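You operate a simulated robot arm through the tools that you are given. There is no shell and no other tool. Be economical: measure what you need, move in short steps, check, and stop when the job is done.

The job below is to be done with a simulated two-armed robot. You get a single attempt, and the scene is never put back.

Task
Unlock the cassette, draw the green and blue windows into the blue tray, then hold the cassette and lock it. Where these are worked on the way, their far stop is far enough and under half their travel is too little: cassette lock.

Only the result counts: the job must be done as asked and must still hold three seconds after the hand-in. Knocking over, shifting, dropping, spilling or breaking anything else fails it.

Robot
Two 6-joint arms with two-finger parallel grippers on one trunk, on a base that drives. Base frame: it is fixed to the floor where the robot stands at the start and does not move with it; the origin is under the middle of the robot, x ahead of it, y to its left, z up. Units: cm, rad, N and s.
The left shoulder is at the start at [6, 18.7, 104.7], the right one opposite. With the tool pointing down near the work surface each hand reaches from about 26 to 62 cm from the robot's upright axis, wherever it stands, measured 20 degrees to its own side. Places, roughly: cassette lock [50, 0, 80]; tray [40, 50, 80]. Payload 1.57 kg a hand.
Tool frame (each hand has its own): the origin (TCP) lies between the finger pads and is the grasp point; the fingertips stand 3 cm ahead of it; z points along the fingers, y is the line along which they close. The gripper opens to 11 cm. The fingers are 2.4 cm wide and 1.2 cm thick; the gripper's body (4.8 by 11.2 cm) begins 7.8 cm behind the TCP.
Orientation is that of the tool frame in the base frame, as a unit quaternion [x, y, z, w]. With the fingers straight down and closing along the base's y, the tool's x points along the base's -x, its y along +y and its z along -z.

Tools
- The arms move only by the tool play_rows. It takes "left_commands", "right_commands" or both (then of equal length, played together; a hand with none holds still); each is a list of rows, each an object of numbers (a shift or turn left out is 0, a gripper value left out holds the last): "claw": the opening in per cent of the stroke, from 0 (shut) to 100 (fully open); "x", "y", "z": the shift along the tool's x, y, z in units of 100 mm (1.0 is 100 mm); "rx", "ry", "rz": the turn, a rotation vector about the tool's x, y, z in units of 90 degrees (1.0 is 90 degrees). In form: [{"claw": .., "x": .., "y": .., "z": .., "rx": .., "ry": .., "rz": ..}, ...]. A call has 1 to 20 rows; each row is the pose to reach, as a shift and turn from the pose commanded when the call began, along the tool's axes at that moment. A call with a number of a shift or a turn outside -1 to 1 is refused whole. A row lasts 0.2 s, in which the tool goes at most 5 cm and 0.15 rad; a call with a longer step from one row to the next is refused whole, and so is a gripper value outside its range. Where a pose cannot be reached the arm comes as near as it can. A force on the tool above 40 N (or 10 N above the force at the start of the call, whichever is more), or a blocked arm, ends the call early, and 0.2 s more pass. Each finger travels about 15.3 cm/s and halts on what it meets, pressing with about 27 N; the grip force reading is that of the motor and also rises with nothing between the fingers. The clock runs only during rows and for 0.2 s after the last one: add rows that repeat a pose to give the fingers time. It gives the time, the measured TCP pose, the force on the tool (base axes), the opening and the grip force at its end, in the units of the frame above (readings bear some noise), with the torque about the TCP (base axes, N m) and any sound that the robot's microphone picked up.
- Cameras (640 x 400 px; columns grow to the right, rows downward): "scene" is now at [1.75, -0.06, 158.56]; the picture's right is [-0.01, -1.00, 0.00], its down [-0.79, 0.01, -0.62] and it looks along [0.62, -0.01, -0.79] (base axes); focal length 262 px, centre (320, 200). "left" rides on the left gripper at [7, -1.6, -14.1] in its tool frame; the picture's right is [0.23, 0.97, 0.00], its down [-0.85, 0.20, -0.48] and it looks along [-0.47, 0.11, 0.88] (tool axes); focal length 222 px, centre (320, 200). "right" rides on the right gripper at [7, 1.6, -14.1] in its tool frame; the picture's right is [-0.23, 0.97, 0.00], its down [-0.86, -0.20, -0.48] and it looks along [-0.47, -0.11, 0.88] (tool axes); focal length 222 px, centre (320, 200). There is no depth. A picture from a camera that has moved, and an enlarged one, comes with that camera's place and axes in the base frame and with its lens.
- camera(camera): a new picture of that camera. No time passes.
- lift_body(by): slides the trunk up (or, below 0, down) by that many cm; the arms and the scene camera ride with it, the base frame stays. It gives what a move gives, with no picture.
- base_move(legs): drives the robot by 1 to 6 legs, each [ahead, left, turn to the left] in cm, cm and rad, along the robot's own axes; the way and the turn of a leg run together, so that a leg with both is an arc; at most 150 cm and 3.142 rad a leg. The arms and the cameras ride along, it lands a little off, and it stops where it bumps. It gives what a move gives.
- head_to(pan, tilt): turns the head with the scene camera to pan (to the left, within 1.501 rad either way) and tilt (down, from -0.506 to 1.204), counted from straight ahead of the robot. It gives what a move gives.
- zoom(camera, box): a new picture of the part [left, top, right, bottom] of that camera's present view, enlarged. No time passes.
- sign_off(): hands the job in; it is judged then, once.

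Work in short steps. Places have to be worked out from the pictures, the camera data and where the tool is seen: move nearer, look again, correct. Check each grasp and each placing, and mend what went wrong. You have 120 turns and 100 pictures in all, those below and enlarged ones among them. Open the grippers and draw the arms clear of the work before you hand the job in, unless the task says otherwise; then end with one line.

The tools are called after ">>>" by a JSON object that holds its "name" and its "arguments". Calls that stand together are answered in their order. play_rows: Moves the arms, as the interface text tells. Its arguments: {"type":"object","properties":{"left_commands":{"type":"array","items":{"type":"object","properties":{"claw":{"type":"number"},"x":{"type":"number"},"y":{"type":"number"},"z":{"type":"number"},"rx":{"type":"number"},"ry":{"type":"number"},"rz":{"type":"number"}}}},"right_commands":{"type":"array","items":{"type":"object","properties":{"claw":{"type":"number"},"x":{"type":"number"},"y":{"type":"number"},"z":{"type":"number"},"rx":{"type":"number"},"ry":{"type":"number"},"rz":{"type":"number"}}}}},"required":[]} The other tools are called the same way: lift_body (by) slides the trunk up or down; base_move (legs) drives the base; head_to (pan, tilt) turns the head that bears the scene camera; camera (camera) takes a picture; zoom (camera, box) takes an enlarged picture of a part of a camera's view; sign_off () hands the job in.

At the start:

```text
t: 0.0
left_tool_pos: [39.69, 24.22, 109.37]
left_tool_rot: [0.0, 1.0, 0.0, 0.0]
left_force: [0.0, 0.4, -0.8]
left_wrist_torque: [0.0, -0.01, 0.04]
left_finger_gap: 10.98
left_grasp_force: 0.0
right_tool_pos: [44.82, -13.78, 102.28]
right_tool_rot: [0.0, 1.0, 0.0, 0.0]
right_force: [0.8, 0.1, -0.5]
right_wrist_torque: [-0.03, 0.04, 0.0]
right_finger_gap: 11.0
right_grasp_force: 0.1
trunk travel left (down, up): [-67.5, 31.5]
robot x, y, heading: [-0.11, -0.21, 0.001]
head pan, tilt: [-0.01, 0.904]
```

scene: 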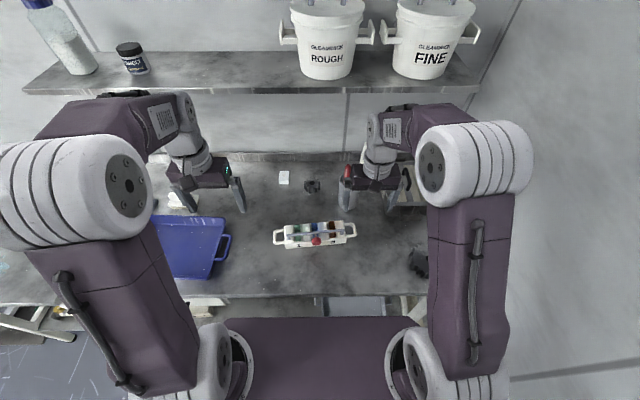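
right: 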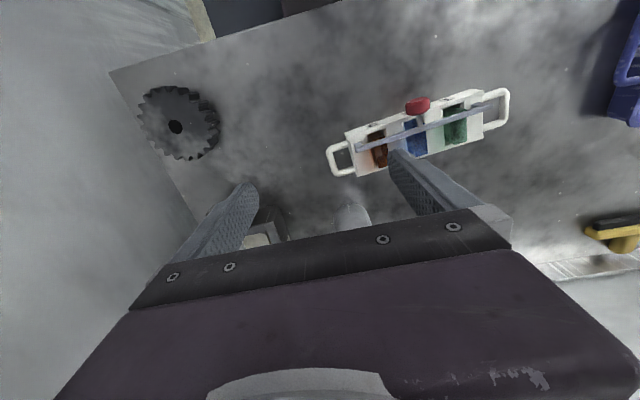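
left: 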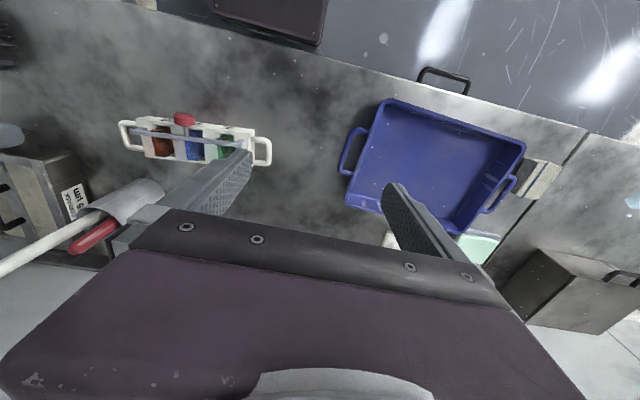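

I'll look closely at the cassette first, from the scene and the right and left hand cameras.

>>> {"name": "zoom", "arguments": {"camera": "scene", "box": [260, 205, 370, 260]}}

>>> {"name": "zoom", "arguments": {"camera": "right", "box": [310, 70, 530, 200]}}

>>> {"name": "zoom", "arguments": {"camera": "left", "box": [100, 90, 290, 190]}}

```text
5.82 times, centred on (315, 232) of scene
camera zoom: at [1.75, -0.06, 158.56], right [-0.01, -1.0, 0.0], down [-0.79, 0.01, -0.62], along [0.62, -0.01, -0.79], focal length 1523 px, centre (349, 11)
```

zoom: 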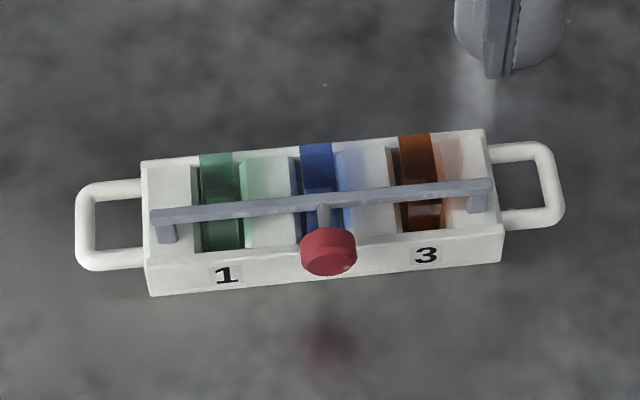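

```text
2.91 times, centred on (420, 135) of right
camera zoom: at [37.74, -12.0, 116.41], right [0.23, 0.97, 0.0], down [0.86, -0.2, 0.48], along [0.47, -0.11, -0.88], focal length 646 px, centre (29, 389)
```

zoom: 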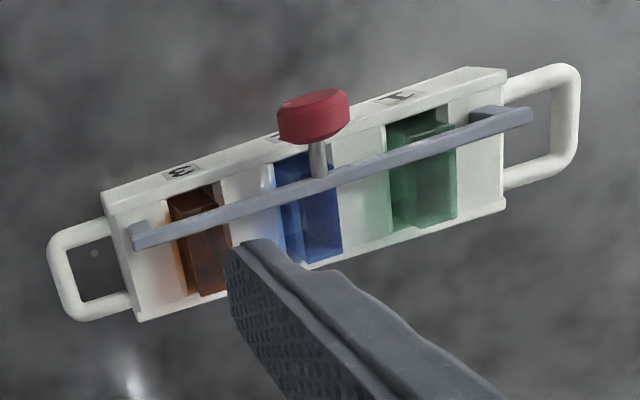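

```text
3.37 times, centred on (195, 140) of left
camera zoom: at [32.77, 22.48, 123.51], right [-0.23, 0.97, 0.0], down [0.85, 0.2, 0.48], along [0.47, 0.11, -0.88], focal length 748 px, centre (741, 402)
```

zoom: 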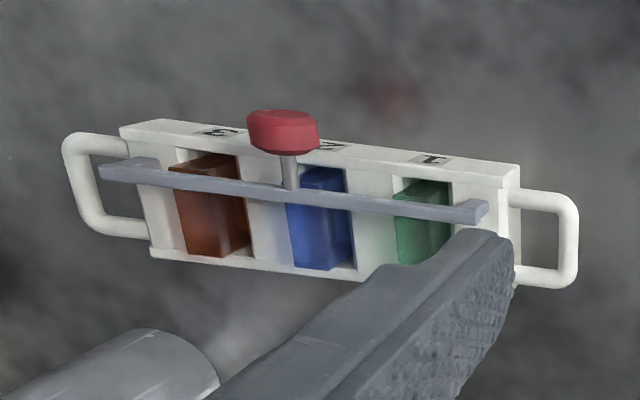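

Zooming more tightly onto the bar and its ends to understand the lock mechanism.

>>> {"name": "zoom", "arguments": {"camera": "right", "box": [400, 80, 500, 142]}}

>>> {"name": "zoom", "arguments": {"camera": "right", "box": [325, 110, 425, 172]}}

>>> {"name": "zoom", "arguments": {"camera": "scene", "box": [280, 215, 350, 255]}}

>>> {"name": "zoom", "arguments": {"camera": "left", "box": [110, 105, 200, 165]}}

```text
6.40 times, centred on (450, 111) of right
camera zoom: at [37.74, -12.0, 116.41], right [0.23, 0.97, 0.0], down [0.86, -0.2, 0.48], along [0.47, -0.11, -0.88], focal length 1422 px, centre (-512, 770)
```

zoom: 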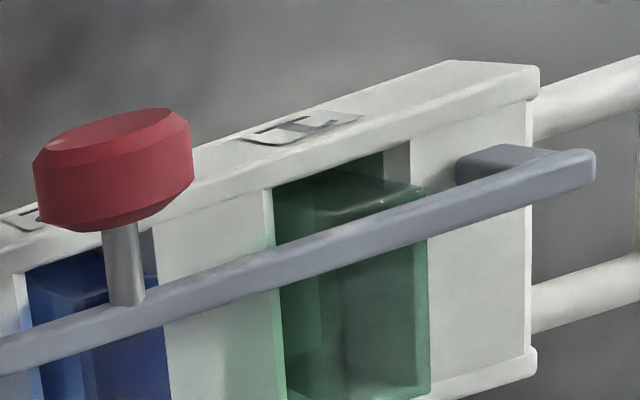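

```text
6.40 times, centred on (375, 141) of right
camera zoom: at [37.74, -12.0, 116.41], right [0.23, 0.97, 0.0], down [0.86, -0.2, 0.48], along [0.47, -0.11, -0.88], focal length 1422 px, centre (-32, 578)
```

zoom: 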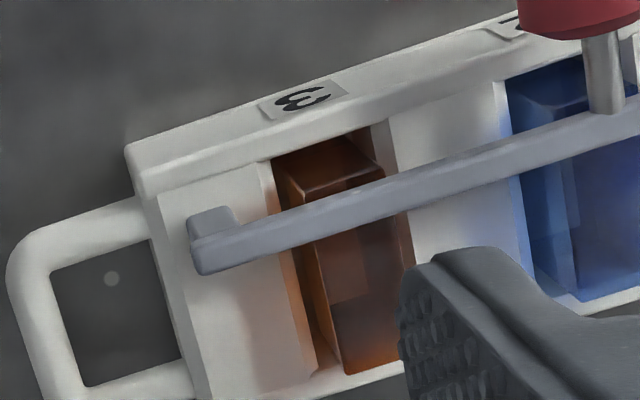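

```text
9.14 times, centred on (315, 235) of scene
camera zoom: at [1.75, -0.06, 158.56], right [-0.01, -1.0, 0.0], down [-0.79, 0.01, -0.62], along [0.62, -0.01, -0.79], focal length 2393 px, centre (366, -120)
```

zoom: 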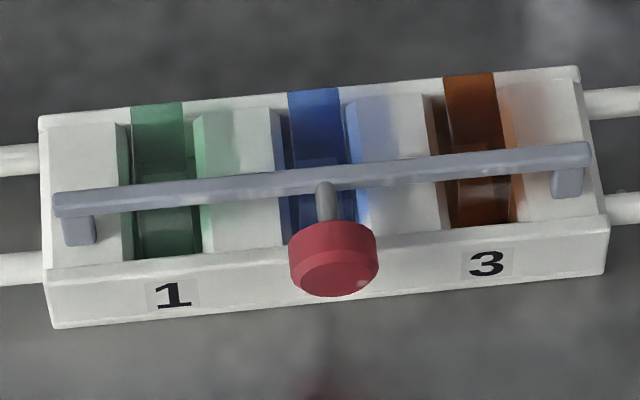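

```text
6.67 times, centred on (155, 135) of left
camera zoom: at [32.77, 22.48, 123.51], right [-0.23, 0.97, 0.0], down [0.85, 0.2, 0.48], along [0.47, 0.11, -0.88], focal length 1481 px, centre (1420, 633)
```

zoom: 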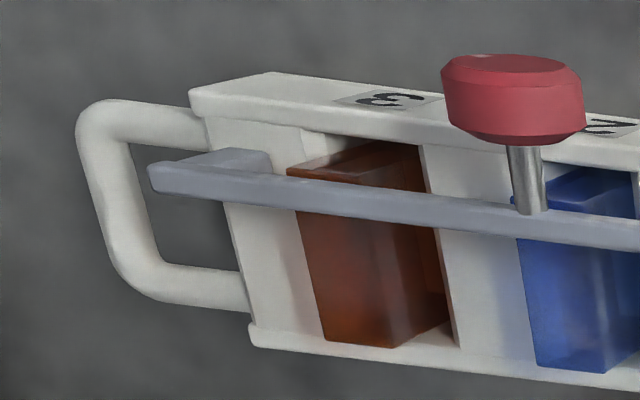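

The bar stands on two vertical legs over the windows with a knob jutting toward the robot, but I can't yet tell how it moves. I'll pitch the right hand and lower it back to get a low front view.

>>> {"name": "play_rows", "arguments": {"right_commands": [{"x": 0.1, "z": 0.13, "ry": -0.06}, {"x": 0.2, "y": -0.05, "z": 0.26, "ry": -0.12}, {"x": 0.3, "y": -0.1, "z": 0.4, "ry": -0.18}, {"x": 0.4, "y": -0.15, "z": 0.53, "ry": -0.24}, {"x": 0.5, "y": -0.2, "z": 0.67, "ry": -0.3}, {"x": 0.6, "y": -0.22, "z": 0.8, "ry": -0.36}, {"x": 0.7, "y": -0.22, "z": 0.95, "ry": -0.42}, {"x": 0.7, "y": -0.22, "z": 0.98, "ry": -0.42}]}}

>>> {"name": "camera", "arguments": {"camera": "right"}}

```text
t: 1.8
left_tool_pos: [39.59, 24.12, 109.36]
left_tool_rot: [0.0, 1.0, -0.001, 0.0]
left_force: [-0.2, -0.6, -0.4]
left_wrist_torque: [-0.04, 0.01, 0.02]
left_finger_gap: 11.0
left_grasp_force: 0.2
right_tool_pos: [42.21, -15.23, 91.98]
right_tool_rot: [0.0, 0.946, -0.001, 0.324]
right_force: [-1.4, -0.3, -0.5]
right_wrist_torque: [-0.01, 0.05, -0.04]
right_finger_gap: 11.01
right_grasp_force: 0.1
right hand out of reach, approached as far as the arm can: row 5, 6, 7, 8
trunk travel left (down, up): [-67.5, 31.5]
robot x, y, heading: [0.11, 0.01, -0.002]
head pan, tilt: [-0.01, 0.904]
```

```text
89 pictures are left
camera right: at [28.05, -13.46, 98.85], right [0.18, 0.97, 0.14], down [0.38, -0.2, 0.9], along [0.91, -0.11, -0.41], focal length 222 px, centre (320, 200)
```

right: 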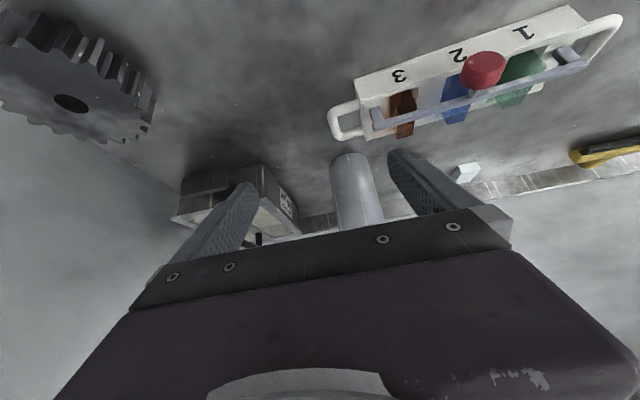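

The picture is inverted (image down is base up). Zooming on the cassette.

>>> {"name": "zoom", "arguments": {"camera": "right", "box": [350, 0, 630, 145]}}

```text
2.29 times, centred on (490, 72) of right
camera zoom: at [28.05, -13.46, 98.85], right [0.18, 0.97, 0.14], down [0.38, -0.2, 0.9], along [0.91, -0.11, -0.41], focal length 508 px, centre (-69, 491)
```

zoom: 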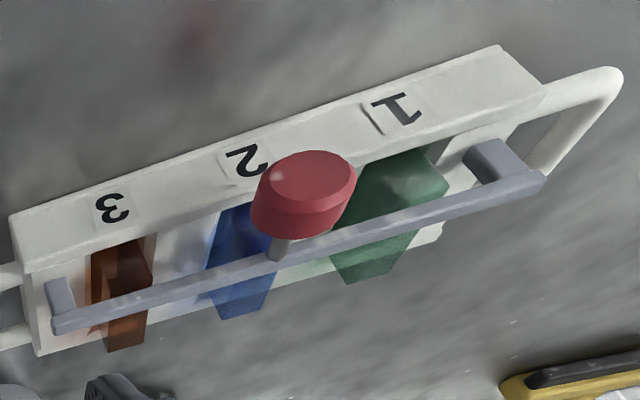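

I'd like an end-on view from the left to see the lock's profile. Yawing the left hand 90° so its camera looks along −y, while moving it over (46, 18, 100).

>>> {"name": "play_rows", "arguments": {"left_commands": [{"rz": 0.09}, {"x": -0.1, "y": -0.05, "rz": 0.18}, {"x": -0.2, "y": -0.1, "rz": 0.27}, {"x": -0.3, "y": -0.2, "rz": 0.36}, {"x": -0.4, "y": -0.3, "rz": 0.45}, {"x": -0.5, "y": -0.4, "rz": 0.54}, {"x": -0.6, "y": -0.5, "rz": 0.63}, {"x": -0.64, "y": -0.61, "z": 0.2, "rz": 0.72}, {"x": -0.64, "y": -0.61, "z": 0.4, "rz": 0.81}, {"x": -0.64, "y": -0.61, "z": 0.5, "rz": 0.9}, {"x": -0.64, "y": -0.61, "z": 0.6, "rz": 0.99}]}}

```text
t: 4.2
left_tool_pos: [46.05, 18.08, 103.47]
left_tool_rot: [0.702, 0.712, 0.0, 0.0]
left_force: [0.2, 0.0, 0.2]
left_wrist_torque: [0.01, 0.02, -0.01]
left_finger_gap: 11.0
left_grasp_force: 0.0
right_tool_pos: [42.46, -15.11, 91.92]
right_tool_rot: [0.001, 0.946, -0.001, 0.324]
right_force: [0.6, -0.3, -0.4]
right_wrist_torque: [0.03, 0.01, 0.01]
right_finger_gap: 11.0
right_grasp_force: 0.0
trunk travel left (down, up): [-67.5, 31.5]
robot x, y, heading: [0.03, 0.05, -0.003]
head pan, tilt: [-0.01, 0.904]
```

Now pitching it toward −y and lowering, then looking.

>>> {"name": "play_rows", "arguments": {"left_commands": [{"z": 0.1, "x": 0.05, "ry": -0.08}, {"z": 0.2, "x": 0.1, "ry": -0.16}, {"z": 0.4, "x": 0.15, "ry": -0.24}, {"z": 0.6, "x": 0.2, "ry": -0.32}, {"z": 0.8, "x": 0.2, "ry": -0.4}, {"z": 0.9, "x": 0.2, "ry": -0.45}]}}

>>> {"name": "camera", "arguments": {"camera": "left"}}

```text
t: 5.6
left_tool_pos: [45.92, 20.18, 94.21]
left_tool_rot: [0.658, 0.668, -0.243, 0.248]
left_force: [0.3, 0.4, 0.8]
left_wrist_torque: [-0.01, 0.02, -0.02]
left_finger_gap: 11.01
left_grasp_force: 0.0
right_tool_pos: [42.43, -15.12, 91.97]
right_tool_rot: [0.001, 0.946, 0.0, 0.324]
right_force: [0.0, 0.7, -0.1]
right_wrist_torque: [0.01, 0.0, -0.01]
right_finger_gap: 11.02
right_grasp_force: 0.0
trunk travel left (down, up): [-67.5, 31.5]
robot x, y, heading: [0.09, 0.19, -0.002]
head pan, tilt: [-0.01, 0.904]
```

```text
87 pictures are left
camera left: at [44.21, 34.55, 100.54], right [0.97, 0.19, -0.15], down [0.2, -0.34, 0.92], along [0.12, -0.92, -0.36], focal length 222 px, centre (320, 200)
```

left: 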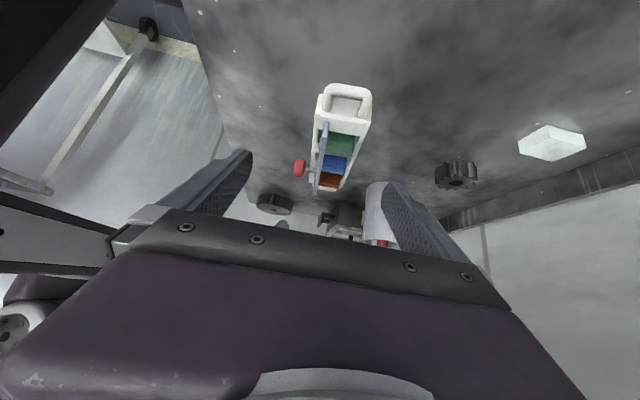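

Zooming on the cassette from its end.

>>> {"name": "zoom", "arguments": {"camera": "left", "box": [270, 75, 400, 200]}}

```text
3.20 times, centred on (335, 138) of left
camera zoom: at [44.21, 34.55, 100.54], right [0.97, 0.19, -0.15], down [0.2, -0.34, 0.92], along [0.12, -0.92, -0.36], focal length 711 px, centre (272, 400)
```

zoom: 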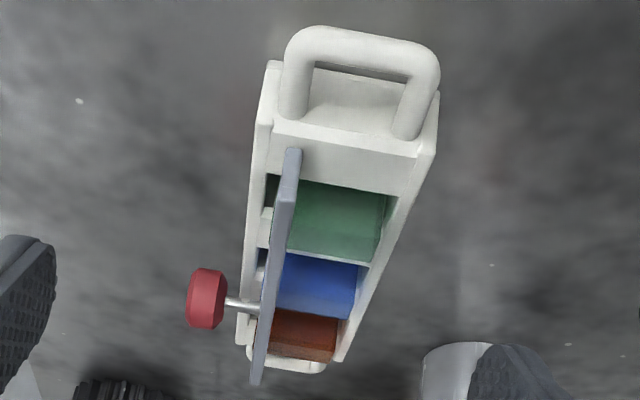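

Zooming tighter to see the leg feet and the window shape.

>>> {"name": "zoom", "arguments": {"camera": "left", "box": [312, 110, 368, 145]}}

>>> {"name": "zoom", "arguments": {"camera": "left", "box": [288, 145, 368, 200]}}

```text
11.43 times, centred on (340, 128) of left
camera zoom: at [44.21, 34.55, 100.54], right [0.97, 0.19, -0.15], down [0.2, -0.34, 0.92], along [0.12, -0.92, -0.36], focal length 2538 px, centre (91, 1029)
```

zoom: 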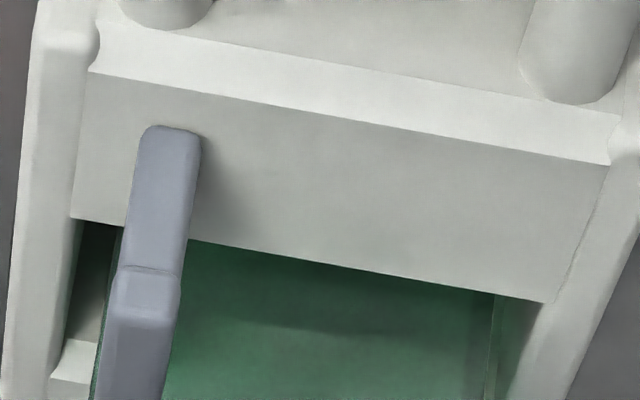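

```text
7.27 times, centred on (328, 172) of left
camera zoom: at [44.21, 34.55, 100.54], right [0.97, 0.19, -0.15], down [0.2, -0.34, 0.92], along [0.12, -0.92, -0.36], focal length 1615 px, centre (262, 400)
```

zoom: 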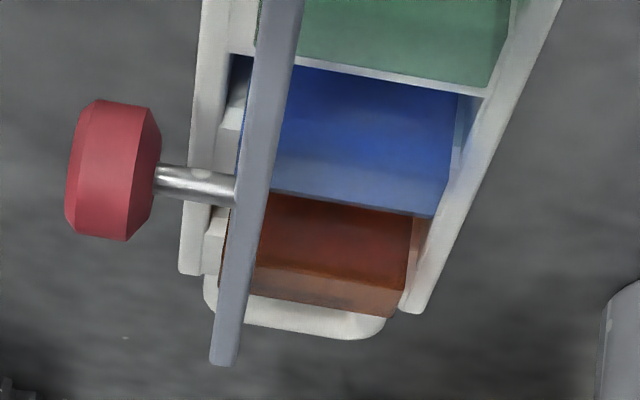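

The legs rise vertically from the deck and the bar sits just above the front edge of the window blocks (tops at z≈82). The bar probably swings or slides toward the robot, and knob ≈ (44.3, 0.4, 82.5). I'll have the left hand hold the cassette's left handle (fingers along x astride both rods, centre ≈ (48.1, 13.2, 79)), levelling the left hand first and bringing the right hand level too.

>>> {"name": "play_rows", "arguments": {"left_commands": [{"ry": 0.09}, {"ry": 0.18}, {"ry": 0.27}, {"ry": 0.36}, {"ry": 0.45}, {"ry": 0.45}], "right_commands": [{"z": -0.1, "ry": 0.09}, {"z": -0.2, "ry": 0.18}, {"z": -0.3, "ry": 0.27}, {"z": -0.4, "ry": 0.36}, {"z": -0.5, "ry": 0.42}, {"z": -0.5, "ry": 0.42}]}}

```text
t: 7.0
left_tool_pos: [45.97, 20.1, 94.44]
left_tool_rot: [0.702, 0.713, 0.001, 0.0]
left_force: [0.3, -0.7, -0.6]
left_wrist_torque: [-0.04, 0.01, -0.03]
left_finger_gap: 11.02
left_grasp_force: 0.1
right_tool_pos: [39.27, -15.11, 95.83]
right_tool_rot: [0.0, 1.0, -0.001, 0.0]
right_force: [0.5, -0.1, -0.3]
right_wrist_torque: [-0.04, 0.01, 0.0]
right_finger_gap: 11.0
right_grasp_force: 0.1
right hand out of reach, approached as far as the arm can: row 3
trunk travel left (down, up): [-67.5, 31.5]
robot x, y, heading: [0.17, -0.11, -0.003]
head pan, tilt: [-0.01, 0.904]
```

Both hands are level. Moving the left hand above the handle (z≈86) and the right hand partway toward the knob.

>>> {"name": "play_rows", "arguments": {"left_commands": [{"x": -0.2, "y": 0.07, "z": 0.2}, {"x": -0.4, "y": 0.14, "z": 0.4, "rz": -0.03}, {"x": -0.6, "y": 0.21, "z": 0.6, "rz": -0.054}, {"x": -0.69, "y": 0.22, "z": 0.8, "rz": -0.054}, {"x": -0.69, "y": 0.22, "z": 0.84, "rz": -0.054}], "right_commands": [{"x": -0.1, "y": 0.2}, {"x": -0.2, "y": 0.4, "rz": -0.03}, {"x": -0.3, "y": 0.6, "rz": -0.064}, {"x": -0.4, "y": 0.8, "rz": -0.064}, {"x": -0.5, "y": 1.0, "rz": -0.064}]}}

>>> {"name": "camera", "arguments": {"camera": "scene"}}

>>> {"name": "camera", "arguments": {"camera": "left"}}

>>> {"name": "camera", "arguments": {"camera": "right"}}

```text
t: 8.2
left_tool_pos: [48.33, 13.4, 85.98]
left_tool_rot: [0.67, 0.742, 0.0, -0.001]
left_force: [-0.1, -0.1, 0.7]
left_wrist_torque: [0.01, 0.02, -0.01]
left_finger_gap: 10.98
left_grasp_force: 0.0
right_tool_pos: [44.35, -4.93, 95.88]
right_tool_rot: [-0.05, 0.999, 0.0, 0.0]
right_force: [0.4, 0.0, -0.8]
right_wrist_torque: [-0.01, -0.02, 0.0]
right_finger_gap: 11.01
right_grasp_force: 0.1
trunk travel left (down, up): [-67.5, 31.5]
robot x, y, heading: [-0.02, -0.05, -0.001]
head pan, tilt: [-0.01, 0.904]
```

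```text
83 pictures are left
camera scene: at [1.78, 0.03, 158.56], right [-0.01, -1.0, 0.0], down [-0.79, 0.01, -0.62], along [0.62, -0.01, -0.79], focal length 262 px, centre (320, 200)
```

scene: 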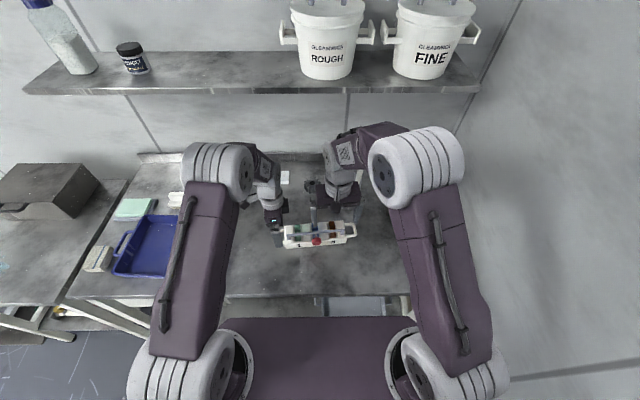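

```text
82 pictures are left
camera left: at [46.07, 19.99, 100.07], right [0.95, 0.32, 0.0], down [0.28, -0.83, 0.48], along [0.16, -0.45, -0.88], focal length 222 px, centre (320, 200)
```

left: 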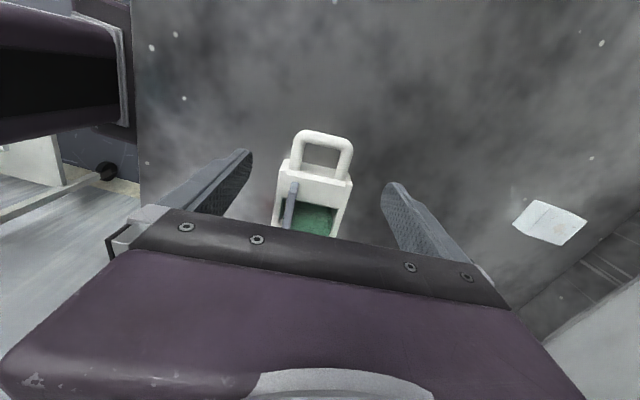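

```text
81 pictures are left
camera right: at [37.19, -4.01, 110.1], right [0.13, 0.99, 0.0], down [0.87, -0.11, 0.48], along [0.47, -0.06, -0.88], focal length 222 px, centre (320, 200)
```

right: 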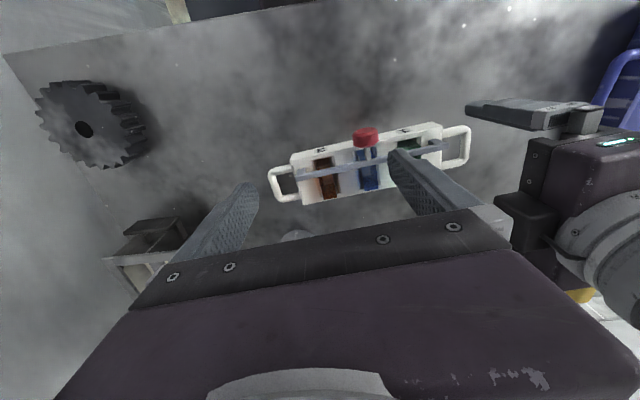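

The left hand is well centred on the rods; the cassette end is near y≈12 and the handle's outer end near 15.6. Nudging to y≈14, lowering to z≈79.9, then closing.

>>> {"name": "play_rows", "arguments": {"left_commands": [{"x": 0.06, "z": 0.2}, {"x": 0.06, "z": 0.4}, {"x": 0.06, "y": 0.02, "z": 0.6}, {"x": 0.06, "y": 0.02, "z": 0.6}]}}

>>> {"name": "zoom", "arguments": {"camera": "left", "box": [170, 60, 470, 250]}}

>>> {"name": "zoom", "arguments": {"camera": "right", "box": [260, 80, 540, 220]}}

```text
t: 9.2
left_tool_pos: [48.43, 13.87, 79.87]
left_tool_rot: [0.671, 0.742, -0.001, -0.001]
left_force: [-0.2, -0.1, 0.3]
left_wrist_torque: [0.02, 0.03, 0.0]
left_finger_gap: 11.01
left_grasp_force: 0.0
right_tool_pos: [44.24, -5.17, 95.99]
right_tool_rot: [-0.051, 0.999, 0.0, 0.0]
right_force: [0.9, -0.8, 0.1]
right_wrist_torque: [-0.02, 0.01, -0.03]
right_finger_gap: 11.01
right_grasp_force: 0.1
trunk travel left (down, up): [-67.5, 31.5]
robot x, y, heading: [0.46, 0.23, 0.003]
head pan, tilt: [-0.01, 0.904]
```

```text
2.11 times, centred on (320, 155) of left
camera zoom: at [46.23, 20.58, 94.08], right [0.95, 0.32, 0.0], down [0.28, -0.83, 0.48], along [0.16, -0.45, -0.88], focal length 468 px, centre (320, 295)
```

zoom: 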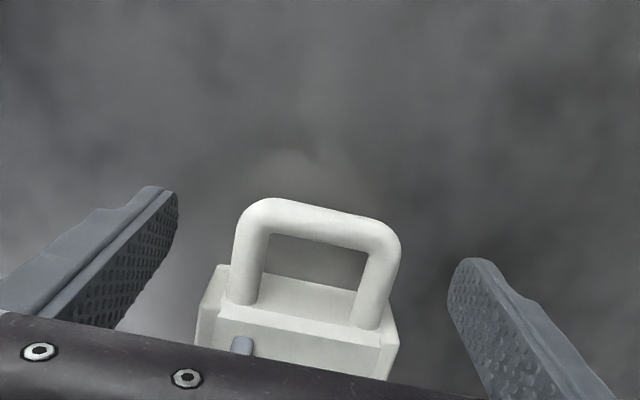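

```text
2.29 times, centred on (400, 150) of right
camera zoom: at [37.14, -4.07, 110.11], right [0.13, 0.99, 0.0], down [0.87, -0.11, 0.48], along [0.47, -0.06, -0.88], focal length 508 px, centre (137, 314)
```

zoom: 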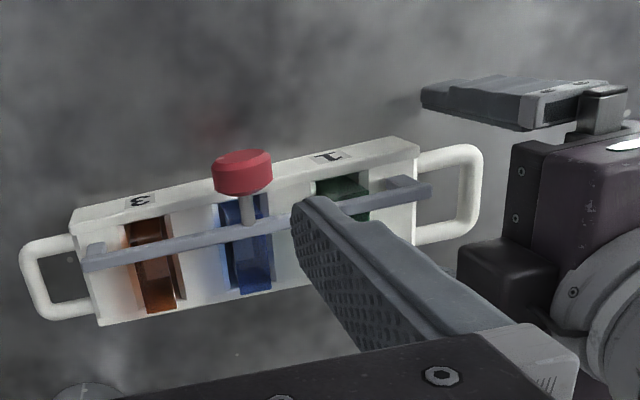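

The TCP projects right between the rods; shifting 0.4 cm outward for clearance to the body, then closing the left gripper.

>>> {"name": "play_rows", "arguments": {"left_commands": [{"x": 0.04}, {"x": 0.04, "claw": 70}, {"x": 0.04, "claw": 45}, {"x": 0.04, "claw": 30}, {"x": 0.04, "claw": 10}, {"x": 0.04, "claw": 10}, {"x": 0.04, "claw": 10}]}}

>>> {"name": "zoom", "arguments": {"camera": "left", "box": [170, 60, 470, 250]}}

>>> {"name": "zoom", "arguments": {"camera": "right", "box": [260, 80, 540, 220]}}

```text
t: 10.8
left_tool_pos: [48.45, 14.29, 79.96]
left_tool_rot: [0.671, 0.741, 0.0, 0.0]
left_force: [-1.5, 0.5, -1.2]
left_wrist_torque: [0.0, 0.1, -0.07]
left_finger_gap: 5.12
left_grasp_force: 26.6
right_tool_pos: [44.3, -4.99, 96.05]
right_tool_rot: [-0.05, 0.999, 0.0, 0.0]
right_force: [-0.5, 0.1, 0.3]
right_wrist_torque: [0.03, -0.05, 0.01]
right_finger_gap: 11.0
right_grasp_force: 0.1
trunk travel left (down, up): [-67.5, 31.5]
robot x, y, heading: [-0.03, 0.2, 0.003]
head pan, tilt: [-0.01, 0.904]
```

```text
2.11 times, centred on (320, 155) of left
camera zoom: at [46.18, 20.95, 94.09], right [0.95, 0.32, 0.0], down [0.28, -0.83, 0.48], along [0.15, -0.45, -0.88], focal length 468 px, centre (320, 295)
```

zoom: 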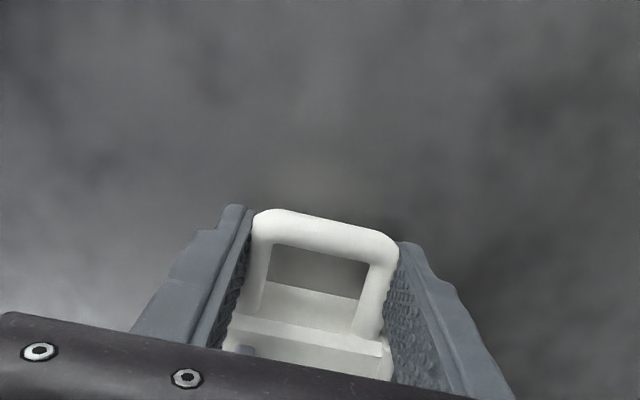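

```text
2.29 times, centred on (400, 150) of right
camera zoom: at [37.14, -4.08, 110.11], right [0.13, 0.99, 0.0], down [0.87, -0.11, 0.48], along [0.47, -0.06, -0.88], focal length 508 px, centre (137, 314)
```

zoom: 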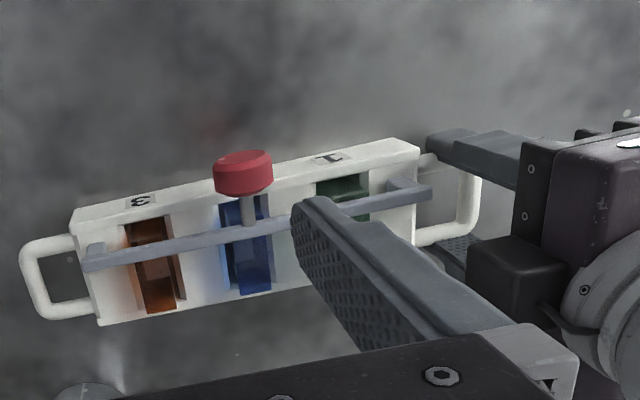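

The handle is held (gap 5.1, 27 N). Now moving the right hand over the knob, estimated at (44.15, 0.6, 82.5).

>>> {"name": "play_rows", "arguments": {"right_commands": [{"y": 0.28, "x": -0.02, "claw": 60}, {"y": 0.56, "x": -0.046, "z": 0.2}, {"y": 0.56, "x": -0.046, "z": 0.5}, {"y": 0.56, "x": -0.046, "z": 0.8}, {"y": 0.56, "x": -0.046, "z": 0.8}]}}

>>> {"name": "camera", "arguments": {"camera": "right"}}

```text
t: 12.0
left_tool_pos: [48.34, 14.29, 79.95]
left_tool_rot: [0.671, 0.742, 0.0, -0.001]
left_force: [-0.7, 0.3, 0.0]
left_wrist_torque: [-0.04, 0.11, -0.09]
left_finger_gap: 5.12
left_grasp_force: 27.3
right_tool_pos: [44.06, 0.6, 87.91]
right_tool_rot: [-0.05, 0.999, -0.001, 0.0]
right_force: [-0.2, 0.0, 0.1]
right_wrist_torque: [0.01, -0.02, -0.04]
right_finger_gap: 6.6
right_grasp_force: 0.0
trunk travel left (down, up): [-67.5, 31.5]
robot x, y, heading: [-0.31, -0.12, 0.002]
head pan, tilt: [-0.01, 0.904]
```

```text
76 pictures are left
camera right: at [36.99, 1.6, 102.02], right [0.13, 0.99, 0.0], down [0.87, -0.11, 0.48], along [0.47, -0.06, -0.88], focal length 222 px, centre (320, 200)
```

right: 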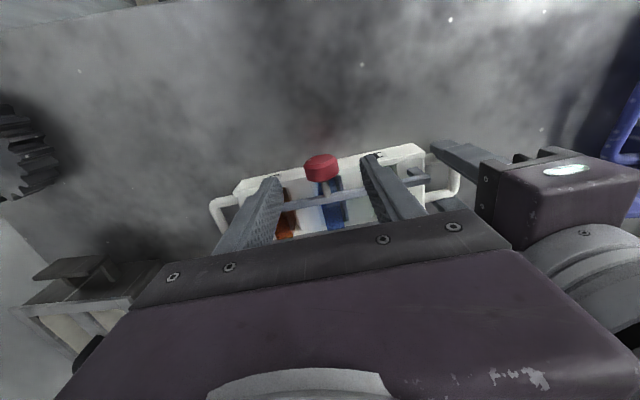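

The knob is centred between the fingers at about (44.1, 0.7). Lowering 5 cm and closing on it.

>>> {"name": "play_rows", "arguments": {"right_commands": [{"z": 0.2}, {"z": 0.4}, {"z": 0.5}, {"z": 0.5, "claw": 40}, {"z": 0.5, "claw": 25}, {"z": 0.5, "claw": 10}, {"z": 0.5, "claw": 10}]}}

>>> {"name": "camera", "arguments": {"camera": "right"}}

>>> {"name": "zoom", "arguments": {"camera": "scene", "box": [250, 195, 380, 270]}}

```text
t: 13.6
left_tool_pos: [48.4, 14.21, 79.91]
left_tool_rot: [0.67, 0.742, 0.0, 0.0]
left_force: [-2.9, -14.3, 3.3]
left_wrist_torque: [-0.35, -0.03, 0.23]
left_finger_gap: 5.11
left_grasp_force: 26.7
right_tool_pos: [44.18, 0.65, 82.78]
right_tool_rot: [-0.05, 0.999, 0.0, 0.0]
right_force: [1.7, 13.9, -3.1]
right_wrist_torque: [0.02, 0.24, -0.03]
right_finger_gap: 3.09
right_grasp_force: 26.6
trunk travel left (down, up): [-67.5, 31.5]
robot x, y, heading: [0.16, -0.01, 0.001]
head pan, tilt: [-0.01, 0.904]
```

```text
75 pictures are left
camera right: at [36.96, 1.56, 97.03], right [0.13, 0.99, 0.0], down [0.87, -0.11, 0.48], along [0.47, -0.06, -0.88], focal length 222 px, centre (320, 200)
```

right: 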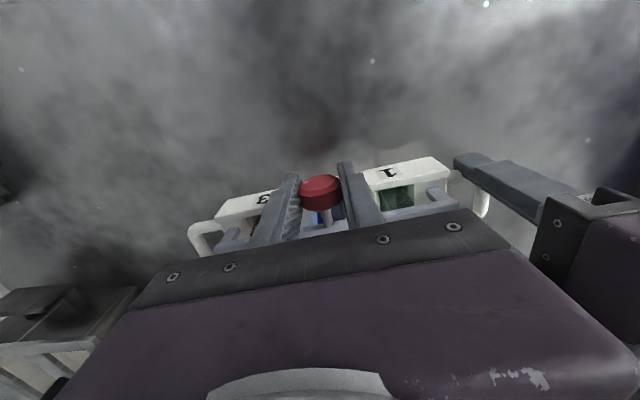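

```text
4.92 times, centred on (315, 232) of scene
camera zoom: at [1.78, -0.05, 158.56], right [-0.01, -1.0, 0.0], down [-0.79, 0.01, -0.62], along [0.62, -0.01, -0.79], focal length 1288 px, centre (345, 40)
```

zoom: 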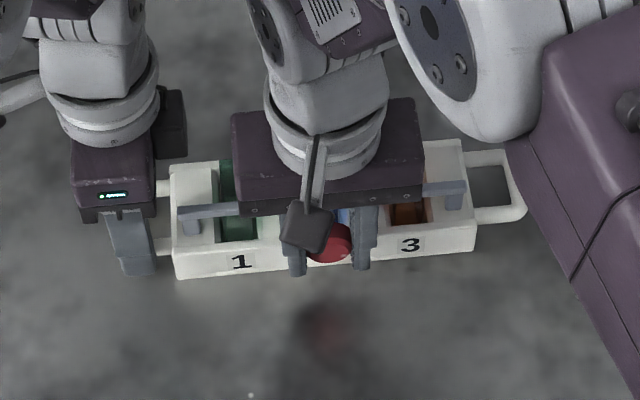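

Knob gripped (gap 3.1). Testing: a gentle pull toward the robot along the stem, 1.0 cm, watching forces.

>>> {"name": "play_rows", "arguments": {"right_commands": [{"x": 0.03, "y": 0.02}, {"x": 0.06, "y": 0.02}, {"x": 0.1, "y": 0.02}]}}

>>> {"name": "zoom", "arguments": {"camera": "scene", "box": [250, 195, 380, 270]}}

```text
t: 14.4
left_tool_pos: [48.44, 14.27, 80.07]
left_tool_rot: [0.671, 0.742, 0.001, -0.001]
left_force: [-0.5, -2.2, 2.7]
left_wrist_torque: [0.09, 0.08, 0.11]
left_finger_gap: 5.15
left_grasp_force: 26.8
right_tool_pos: [43.03, 0.52, 82.97]
right_tool_rot: [-0.051, 0.999, 0.0, -0.001]
right_force: [1.1, -0.4, 0.1]
right_wrist_torque: [-0.03, -0.07, -0.24]
right_finger_gap: 3.06
right_grasp_force: 27.3
trunk travel left (down, up): [-67.5, 31.5]
robot x, y, heading: [0.07, -0.27, -0.0]
head pan, tilt: [-0.01, 0.904]
```

```text
4.92 times, centred on (315, 232) of scene
camera zoom: at [1.78, -0.12, 158.56], right [-0.01, -1.0, 0.0], down [-0.79, 0.01, -0.62], along [0.62, -0.01, -0.79], focal length 1288 px, centre (345, 40)
```

zoom: 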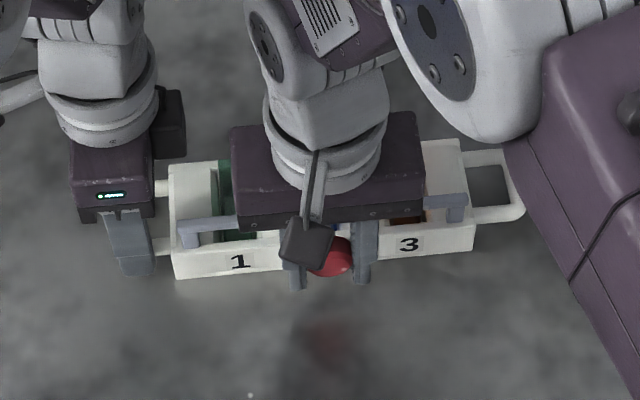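

It slides freely toward the robot (~1 N), the legs moved with it. Continuing the pull until the stop.

>>> {"name": "play_rows", "arguments": {"right_commands": [{"x": 0.04}, {"x": 0.08}, {"x": 0.12}, {"x": 0.15}, {"x": 0.15}]}}

>>> {"name": "zoom", "arguments": {"camera": "scene", "box": [250, 195, 380, 270]}}

```text
t: 15.6
left_tool_pos: [48.34, 14.05, 79.78]
left_tool_rot: [0.671, 0.742, -0.001, -0.001]
left_force: [-10.0, -12.6, 6.3]
left_wrist_torque: [0.29, 0.4, 0.1]
left_finger_gap: 5.11
left_grasp_force: 27.2
right_tool_pos: [41.79, 0.55, 82.9]
right_tool_rot: [-0.051, 0.999, 0.0, 0.002]
right_force: [11.4, 13.7, -2.6]
right_wrist_torque: [0.13, -0.02, -0.56]
right_finger_gap: 3.12
right_grasp_force: 26.9
trunk travel left (down, up): [-67.5, 31.5]
robot x, y, heading: [-0.09, 0.28, -0.003]
head pan, tilt: [-0.01, 0.904]
```

```text
4.92 times, centred on (315, 232) of scene
camera zoom: at [1.81, -0.06, 158.56], right [-0.01, -1.0, 0.0], down [-0.79, 0.01, -0.62], along [0.62, -0.01, -0.79], focal length 1288 px, centre (345, 40)
```

zoom: 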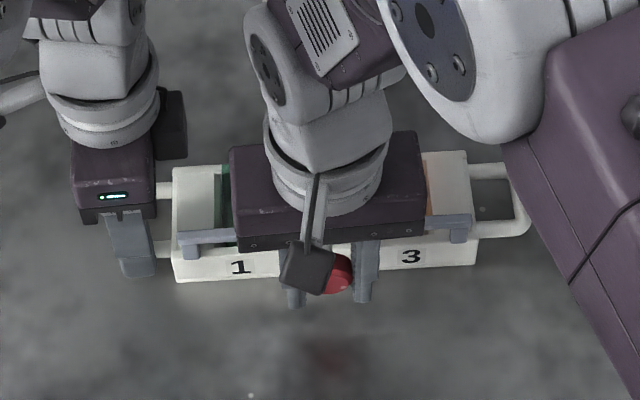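

Force rose to ~11 N after ~2.3 cm: stop appears reached. Releasing the knob, backing up and inspecting.

>>> {"name": "play_rows", "arguments": {"right_commands": [{"x": -0.01, "claw": 30}, {"x": -0.01, "claw": 50}, {"x": -0.01, "claw": 60}, {"x": -0.01, "z": -0.3}, {"x": -0.01, "z": -0.7}, {"x": 0.2, "y": -0.3, "z": -1.0}, {"x": 0.4, "y": -0.7, "z": -1.0}, {"x": 0.4, "y": -0.8, "z": -1.0}]}}

>>> {"name": "zoom", "arguments": {"camera": "scene", "box": [250, 195, 380, 270]}}

>>> {"name": "camera", "arguments": {"camera": "right"}}

```text
t: 17.4
left_tool_pos: [48.41, 14.18, 79.85]
left_tool_rot: [0.672, 0.741, 0.0, 0.0]
left_force: [-0.3, -1.2, -0.2]
left_wrist_torque: [-0.24, -0.06, -0.11]
left_finger_gap: 5.12
left_grasp_force: 26.3
right_tool_pos: [38.32, -8.02, 92.78]
right_tool_rot: [-0.051, 0.999, 0.0, 0.0]
right_force: [-0.3, -0.4, 0.6]
right_wrist_torque: [0.04, -0.03, -0.01]
right_finger_gap: 6.6
right_grasp_force: 0.0
trunk travel left (down, up): [-67.5, 31.5]
robot x, y, heading: [-0.28, -0.16, 0.002]
head pan, tilt: [-0.01, 0.904]
```

```text
4.92 times, centred on (315, 232) of scene
camera zoom: at [1.8, -0.03, 158.56], right [-0.01, -1.0, 0.0], down [-0.79, 0.01, -0.62], along [0.62, -0.01, -0.79], focal length 1288 px, centre (345, 40)
```

zoom: 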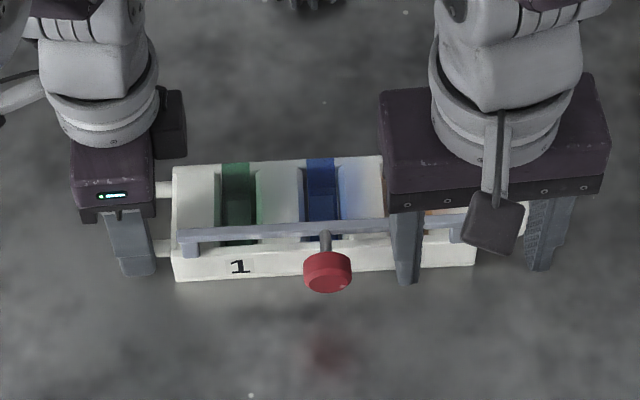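

```text
70 pictures are left
camera right: at [31.29, -6.96, 107.04], right [0.13, 0.99, 0.0], down [0.87, -0.11, 0.48], along [0.47, -0.06, -0.88], focal length 222 px, centre (320, 200)
```

right: 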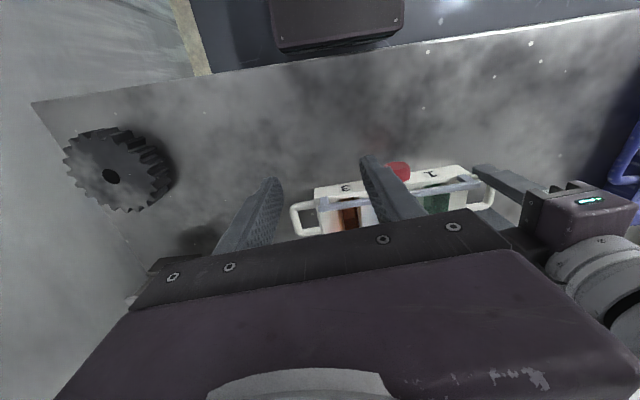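

The bar now sits at the front of the deck. Moving the right hand out to the right for a clear view.

>>> {"name": "play_rows", "arguments": {"right_commands": [{"y": -0.4, "z": -0.1}, {"y": -0.8, "z": -0.2}, {"y": -1.0, "z": -0.3}, {"y": -1.0, "z": -0.3}]}}

>>> {"name": "zoom", "arguments": {"camera": "scene", "box": [275, 215, 365, 265]}}

>>> {"name": "zoom", "arguments": {"camera": "right", "box": [380, 100, 620, 240]}}

```text
t: 18.4
left_tool_pos: [48.48, 14.15, 79.99]
left_tool_rot: [0.671, 0.742, -0.001, 0.0]
left_force: [0.1, 0.6, 0.3]
left_wrist_torque: [-0.1, 0.0, 0.0]
left_finger_gap: 5.11
left_grasp_force: 27.7
right_tool_pos: [39.56, -17.92, 95.91]
right_tool_rot: [-0.051, 0.999, 0.0, 0.0]
right_force: [-0.8, 0.5, 0.3]
right_wrist_torque: [0.01, -0.01, 0.02]
right_finger_gap: 6.57
right_grasp_force: 0.0
trunk travel left (down, up): [-67.5, 31.5]
robot x, y, heading: [-0.32, -0.21, -0.001]
head pan, tilt: [-0.01, 0.904]
```

```text
7.11 times, centred on (320, 240) of scene
camera zoom: at [1.8, -0.01, 158.56], right [-0.01, -1.0, 0.0], down [-0.79, 0.01, -0.62], along [0.62, -0.01, -0.79], focal length 1861 px, centre (320, -84)
```

zoom: 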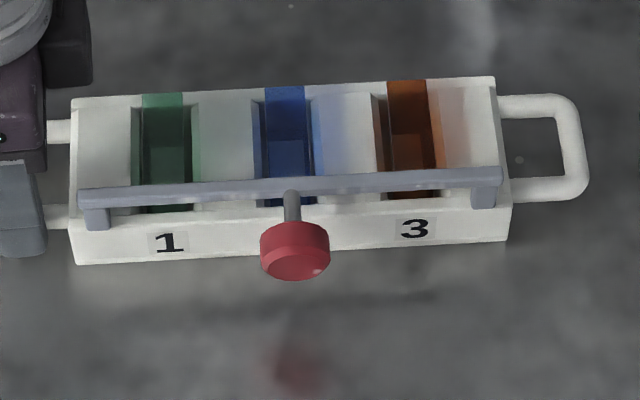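

```text
2.67 times, centred on (500, 170) of right
camera zoom: at [32.4, -16.85, 109.97], right [0.13, 0.99, 0.0], down [0.87, -0.11, 0.48], along [0.47, -0.06, -0.88], focal length 592 px, centre (-160, 280)
```

zoom: 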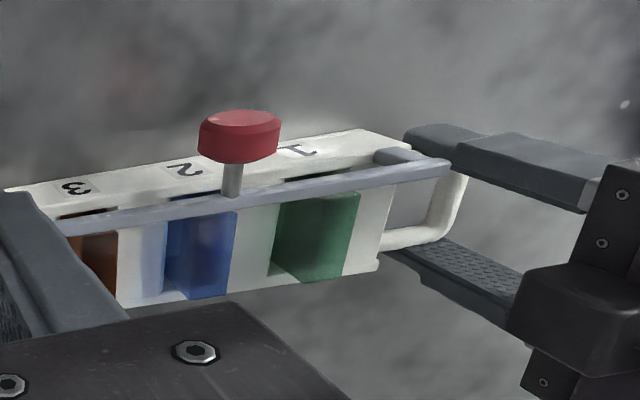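

The lock moved ~2.1 cm to its front stop. Before drawing windows I'll hold the cassette with the right hand on the right handle (rods ≈ x 47.2/52.0, y ≈ −12), freeing the left hand. Turning the right hand 90° and moving above it.

>>> {"name": "play_rows", "arguments": {"right_commands": [{"rz": -0.09, "claw": 100}, {"rz": -0.18, "x": -0.1}, {"rz": -0.27, "x": -0.2}, {"rz": -0.36, "x": -0.3}, {"rz": -0.45, "x": -0.4, "y": 0.05}, {"rz": -0.54, "x": -0.5, "y": 0.1}, {"rz": -0.63, "x": -0.6, "y": 0.2}, {"rz": -0.72, "x": -0.7, "y": 0.3}, {"rz": -0.81, "x": -0.8, "y": 0.4}, {"rz": -0.9, "x": -0.9, "y": 0.45, "z": 0.2}, {"rz": -0.97, "x": -0.98, "y": 0.45, "z": 0.5}, {"rz": -0.97, "x": -0.98, "y": 0.45, "z": 0.7}]}}

>>> {"name": "camera", "arguments": {"camera": "right"}}

```text
t: 21.0
left_tool_pos: [48.35, 14.3, 79.96]
left_tool_rot: [0.67, 0.742, -0.001, 0.0]
left_force: [0.0, 0.9, 0.0]
left_wrist_torque: [-0.01, 0.04, 0.01]
left_finger_gap: 5.1
left_grasp_force: 27.0
right_tool_pos: [48.81, -12.28, 88.88]
right_tool_rot: [0.727, -0.687, 0.0, 0.0]
right_force: [0.4, 0.2, -0.3]
right_wrist_torque: [-0.03, -0.01, -0.02]
right_finger_gap: 11.0
right_grasp_force: 0.0
trunk travel left (down, up): [-67.5, 31.5]
robot x, y, heading: [-0.21, -0.37, -0.001]
head pan, tilt: [-0.01, 0.904]
```

```text
67 pictures are left
camera right: at [47.54, -19.34, 103.01], right [-0.98, 0.17, 0.0], down [0.15, 0.86, 0.48], along [0.08, 0.47, -0.88], focal length 222 px, centre (320, 200)
```

right: 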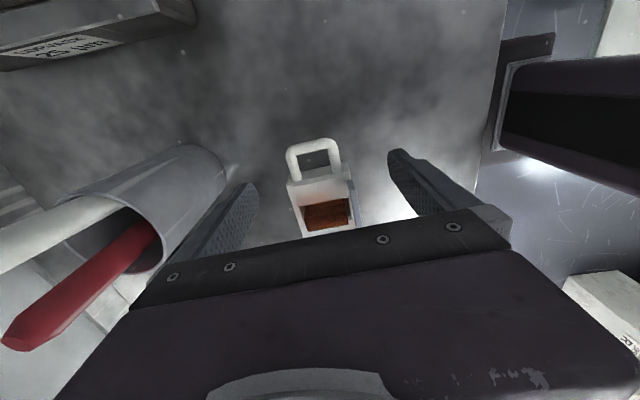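

Rods centred at x≈49.5, y −10…−13.3. A white cylinder lies near x≈59, so I narrow the opening to 75% before lowering, shift +0.7 in x and descend to z≈79.9.

>>> {"name": "play_rows", "arguments": {"right_commands": [{"y": -0.07, "claw": 75}, {"y": -0.07, "z": 0.2}, {"y": -0.07, "z": 0.45}, {"y": -0.07, "z": 0.7}, {"y": -0.07, "z": 0.9}, {"y": -0.07, "z": 0.9}]}}

>>> {"name": "camera", "arguments": {"camera": "right"}}

```text
t: 22.4
left_tool_pos: [48.46, 14.23, 79.88]
left_tool_rot: [0.671, 0.742, 0.0, 0.0]
left_force: [1.2, 0.5, -0.5]
left_wrist_torque: [-0.02, 0.07, 0.04]
left_finger_gap: 5.13
left_grasp_force: 26.9
right_tool_pos: [49.5, -12.27, 79.86]
right_tool_rot: [0.725, -0.689, 0.0, 0.0]
right_force: [0.2, 0.6, -0.5]
right_wrist_torque: [0.02, 0.01, 0.02]
right_finger_gap: 8.28
right_grasp_force: 0.0
trunk travel left (down, up): [-67.5, 31.5]
robot x, y, heading: [0.25, -0.12, 0.0]
head pan, tilt: [-0.01, 0.904]
```

```text
66 pictures are left
camera right: at [48.17, -19.29, 94.06], right [-0.98, 0.17, 0.0], down [0.15, 0.86, 0.48], along [0.08, 0.47, -0.88], focal length 222 px, centre (320, 200)
```

right: 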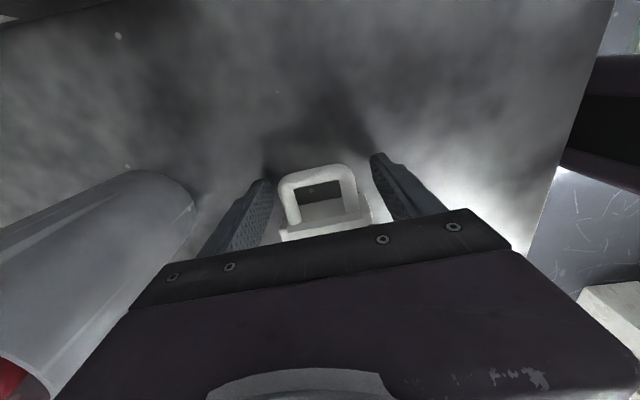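

Centred well. Closing the right hand on the handle, then releasing the left.

>>> {"name": "play_rows", "arguments": {"right_commands": [{"claw": 50}, {"claw": 30}, {"claw": 10}, {"claw": 10}, {"claw": 10}]}}

>>> {"name": "play_rows", "arguments": {"left_commands": [{"claw": 60}, {"claw": 85}, {"claw": 100}, {"z": -0.3}, {"z": -0.6}, {"z": -1.0}, {"z": -1.0}]}}

>>> {"name": "zoom", "arguments": {"camera": "scene", "box": [255, 195, 385, 270]}}

```text
t: 23.6
left_tool_pos: [48.48, 14.19, 79.96]
left_tool_rot: [0.671, 0.742, 0.0, 0.0]
left_force: [-0.2, 0.7, 0.0]
left_wrist_torque: [0.08, 0.07, -0.19]
left_finger_gap: 5.13
left_grasp_force: 27.4
right_tool_pos: [49.45, -12.4, 79.91]
right_tool_rot: [0.726, -0.688, 0.0, 0.001]
right_force: [2.3, -0.3, 1.1]
right_wrist_torque: [0.05, -0.13, -0.2]
right_finger_gap: 5.13
right_grasp_force: 27.2
trunk travel left (down, up): [-67.5, 31.5]
robot x, y, heading: [-0.19, -0.09, -0.001]
head pan, tilt: [-0.01, 0.904]
```

```text
t: 25.2
left_tool_pos: [48.34, 14.23, 89.94]
left_tool_rot: [0.67, 0.742, -0.001, 0.0]
left_force: [1.1, 0.3, -0.1]
left_wrist_torque: [0.02, 0.02, 0.02]
left_finger_gap: 11.0
left_grasp_force: 0.0
right_tool_pos: [49.3, -12.3, 79.95]
right_tool_rot: [0.726, -0.688, -0.001, 0.001]
right_force: [0.1, 0.6, 2.0]
right_wrist_torque: [0.16, -0.14, -0.16]
right_finger_gap: 5.13
right_grasp_force: 26.8
trunk travel left (down, up): [-67.5, 31.5]
robot x, y, heading: [0.1, -0.15, 0.002]
head pan, tilt: [-0.01, 0.904]
```

```text
4.92 times, centred on (320, 232) of scene
camera zoom: at [1.74, -0.06, 158.56], right [-0.01, -1.0, 0.0], down [-0.79, 0.01, -0.62], along [0.62, -0.01, -0.79], focal length 1288 px, centre (320, 40)
```

zoom: 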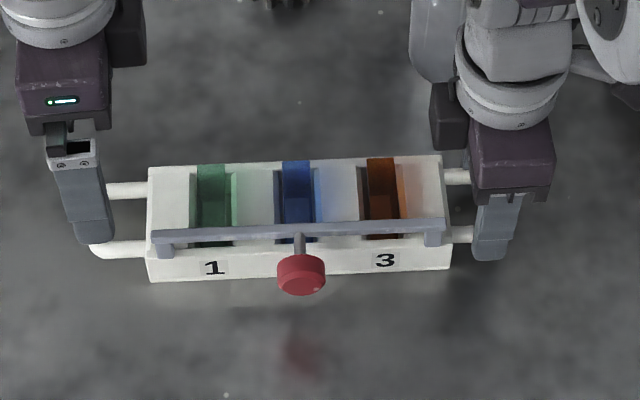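

Right hand holds (27 N), left is free. Rotating the left hand back to close along y and hovering over the green window (~(49, 6.6)).

>>> {"name": "play_rows", "arguments": {"left_commands": [{"z": -0.1, "rz": -0.09}, {"z": -0.2, "rz": -0.18}, {"z": -0.25, "rz": -0.27, "x": -0.1}, {"z": -0.25, "rz": -0.36, "x": -0.2}, {"z": -0.25, "rz": -0.45, "x": -0.3}, {"z": -0.25, "rz": -0.54, "x": -0.4}, {"z": -0.25, "rz": -0.63, "x": -0.5}, {"z": -0.25, "rz": -0.72, "x": -0.6}, {"z": -0.25, "rz": -0.81, "x": -0.7}, {"z": -0.25, "rz": -0.9, "x": -0.76, "y": -0.017}, {"z": -0.25, "rz": -0.968, "x": -0.76, "y": -0.017}, {"z": -0.25, "rz": -0.968, "x": -0.76, "y": -0.017}]}}

>>> {"name": "camera", "arguments": {"camera": "left"}}

```text
t: 27.8
left_tool_pos: [48.93, 6.57, 92.44]
left_tool_rot: [-0.026, 1.0, 0.001, 0.0]
left_force: [0.6, -0.8, 0.3]
left_wrist_torque: [0.02, -0.01, 0.01]
left_finger_gap: 11.01
left_grasp_force: 0.1
right_tool_pos: [49.47, -12.42, 79.86]
right_tool_rot: [0.726, -0.688, 0.0, 0.001]
right_force: [-0.9, -0.3, -0.4]
right_wrist_torque: [0.01, 0.07, 0.15]
right_finger_gap: 5.13
right_grasp_force: 26.8
trunk travel left (down, up): [-67.5, 31.5]
robot x, y, heading: [-0.34, -0.31, 0.002]
head pan, tilt: [-0.01, 0.904]
```

```text
64 pictures are left
camera left: at [42.25, 4.59, 106.6], right [-0.28, 0.96, 0.0], down [0.84, 0.24, 0.48], along [0.46, 0.13, -0.88], focal length 222 px, centre (320, 200)
```

left: 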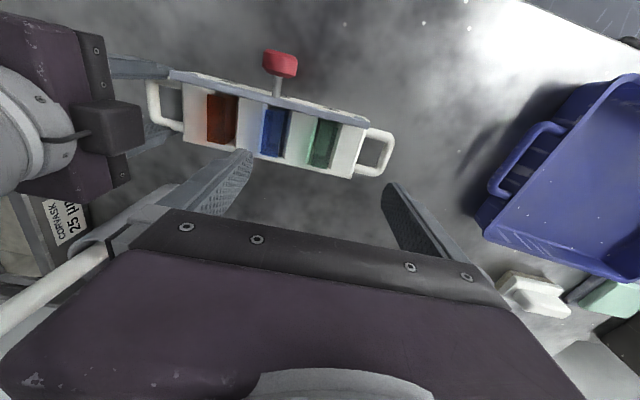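

Zooming on the green and blue windows from above.

>>> {"name": "zoom", "arguments": {"camera": "left", "box": [230, 85, 390, 185]}}

```text
4.00 times, centred on (310, 135) of left
camera zoom: at [42.25, 4.59, 106.6], right [-0.28, 0.96, 0.0], down [0.84, 0.24, 0.48], along [0.46, 0.13, -0.88], focal length 888 px, centre (360, 460)
```

zoom: 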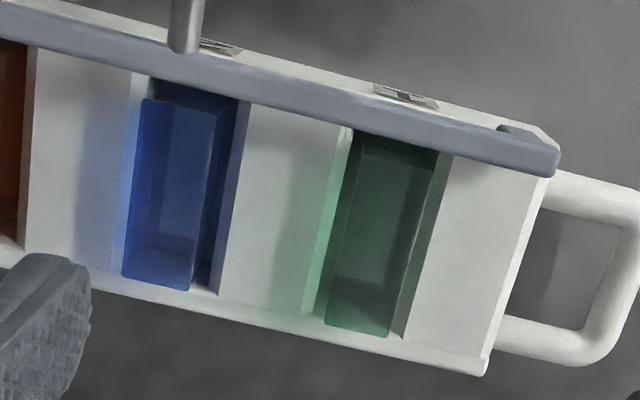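

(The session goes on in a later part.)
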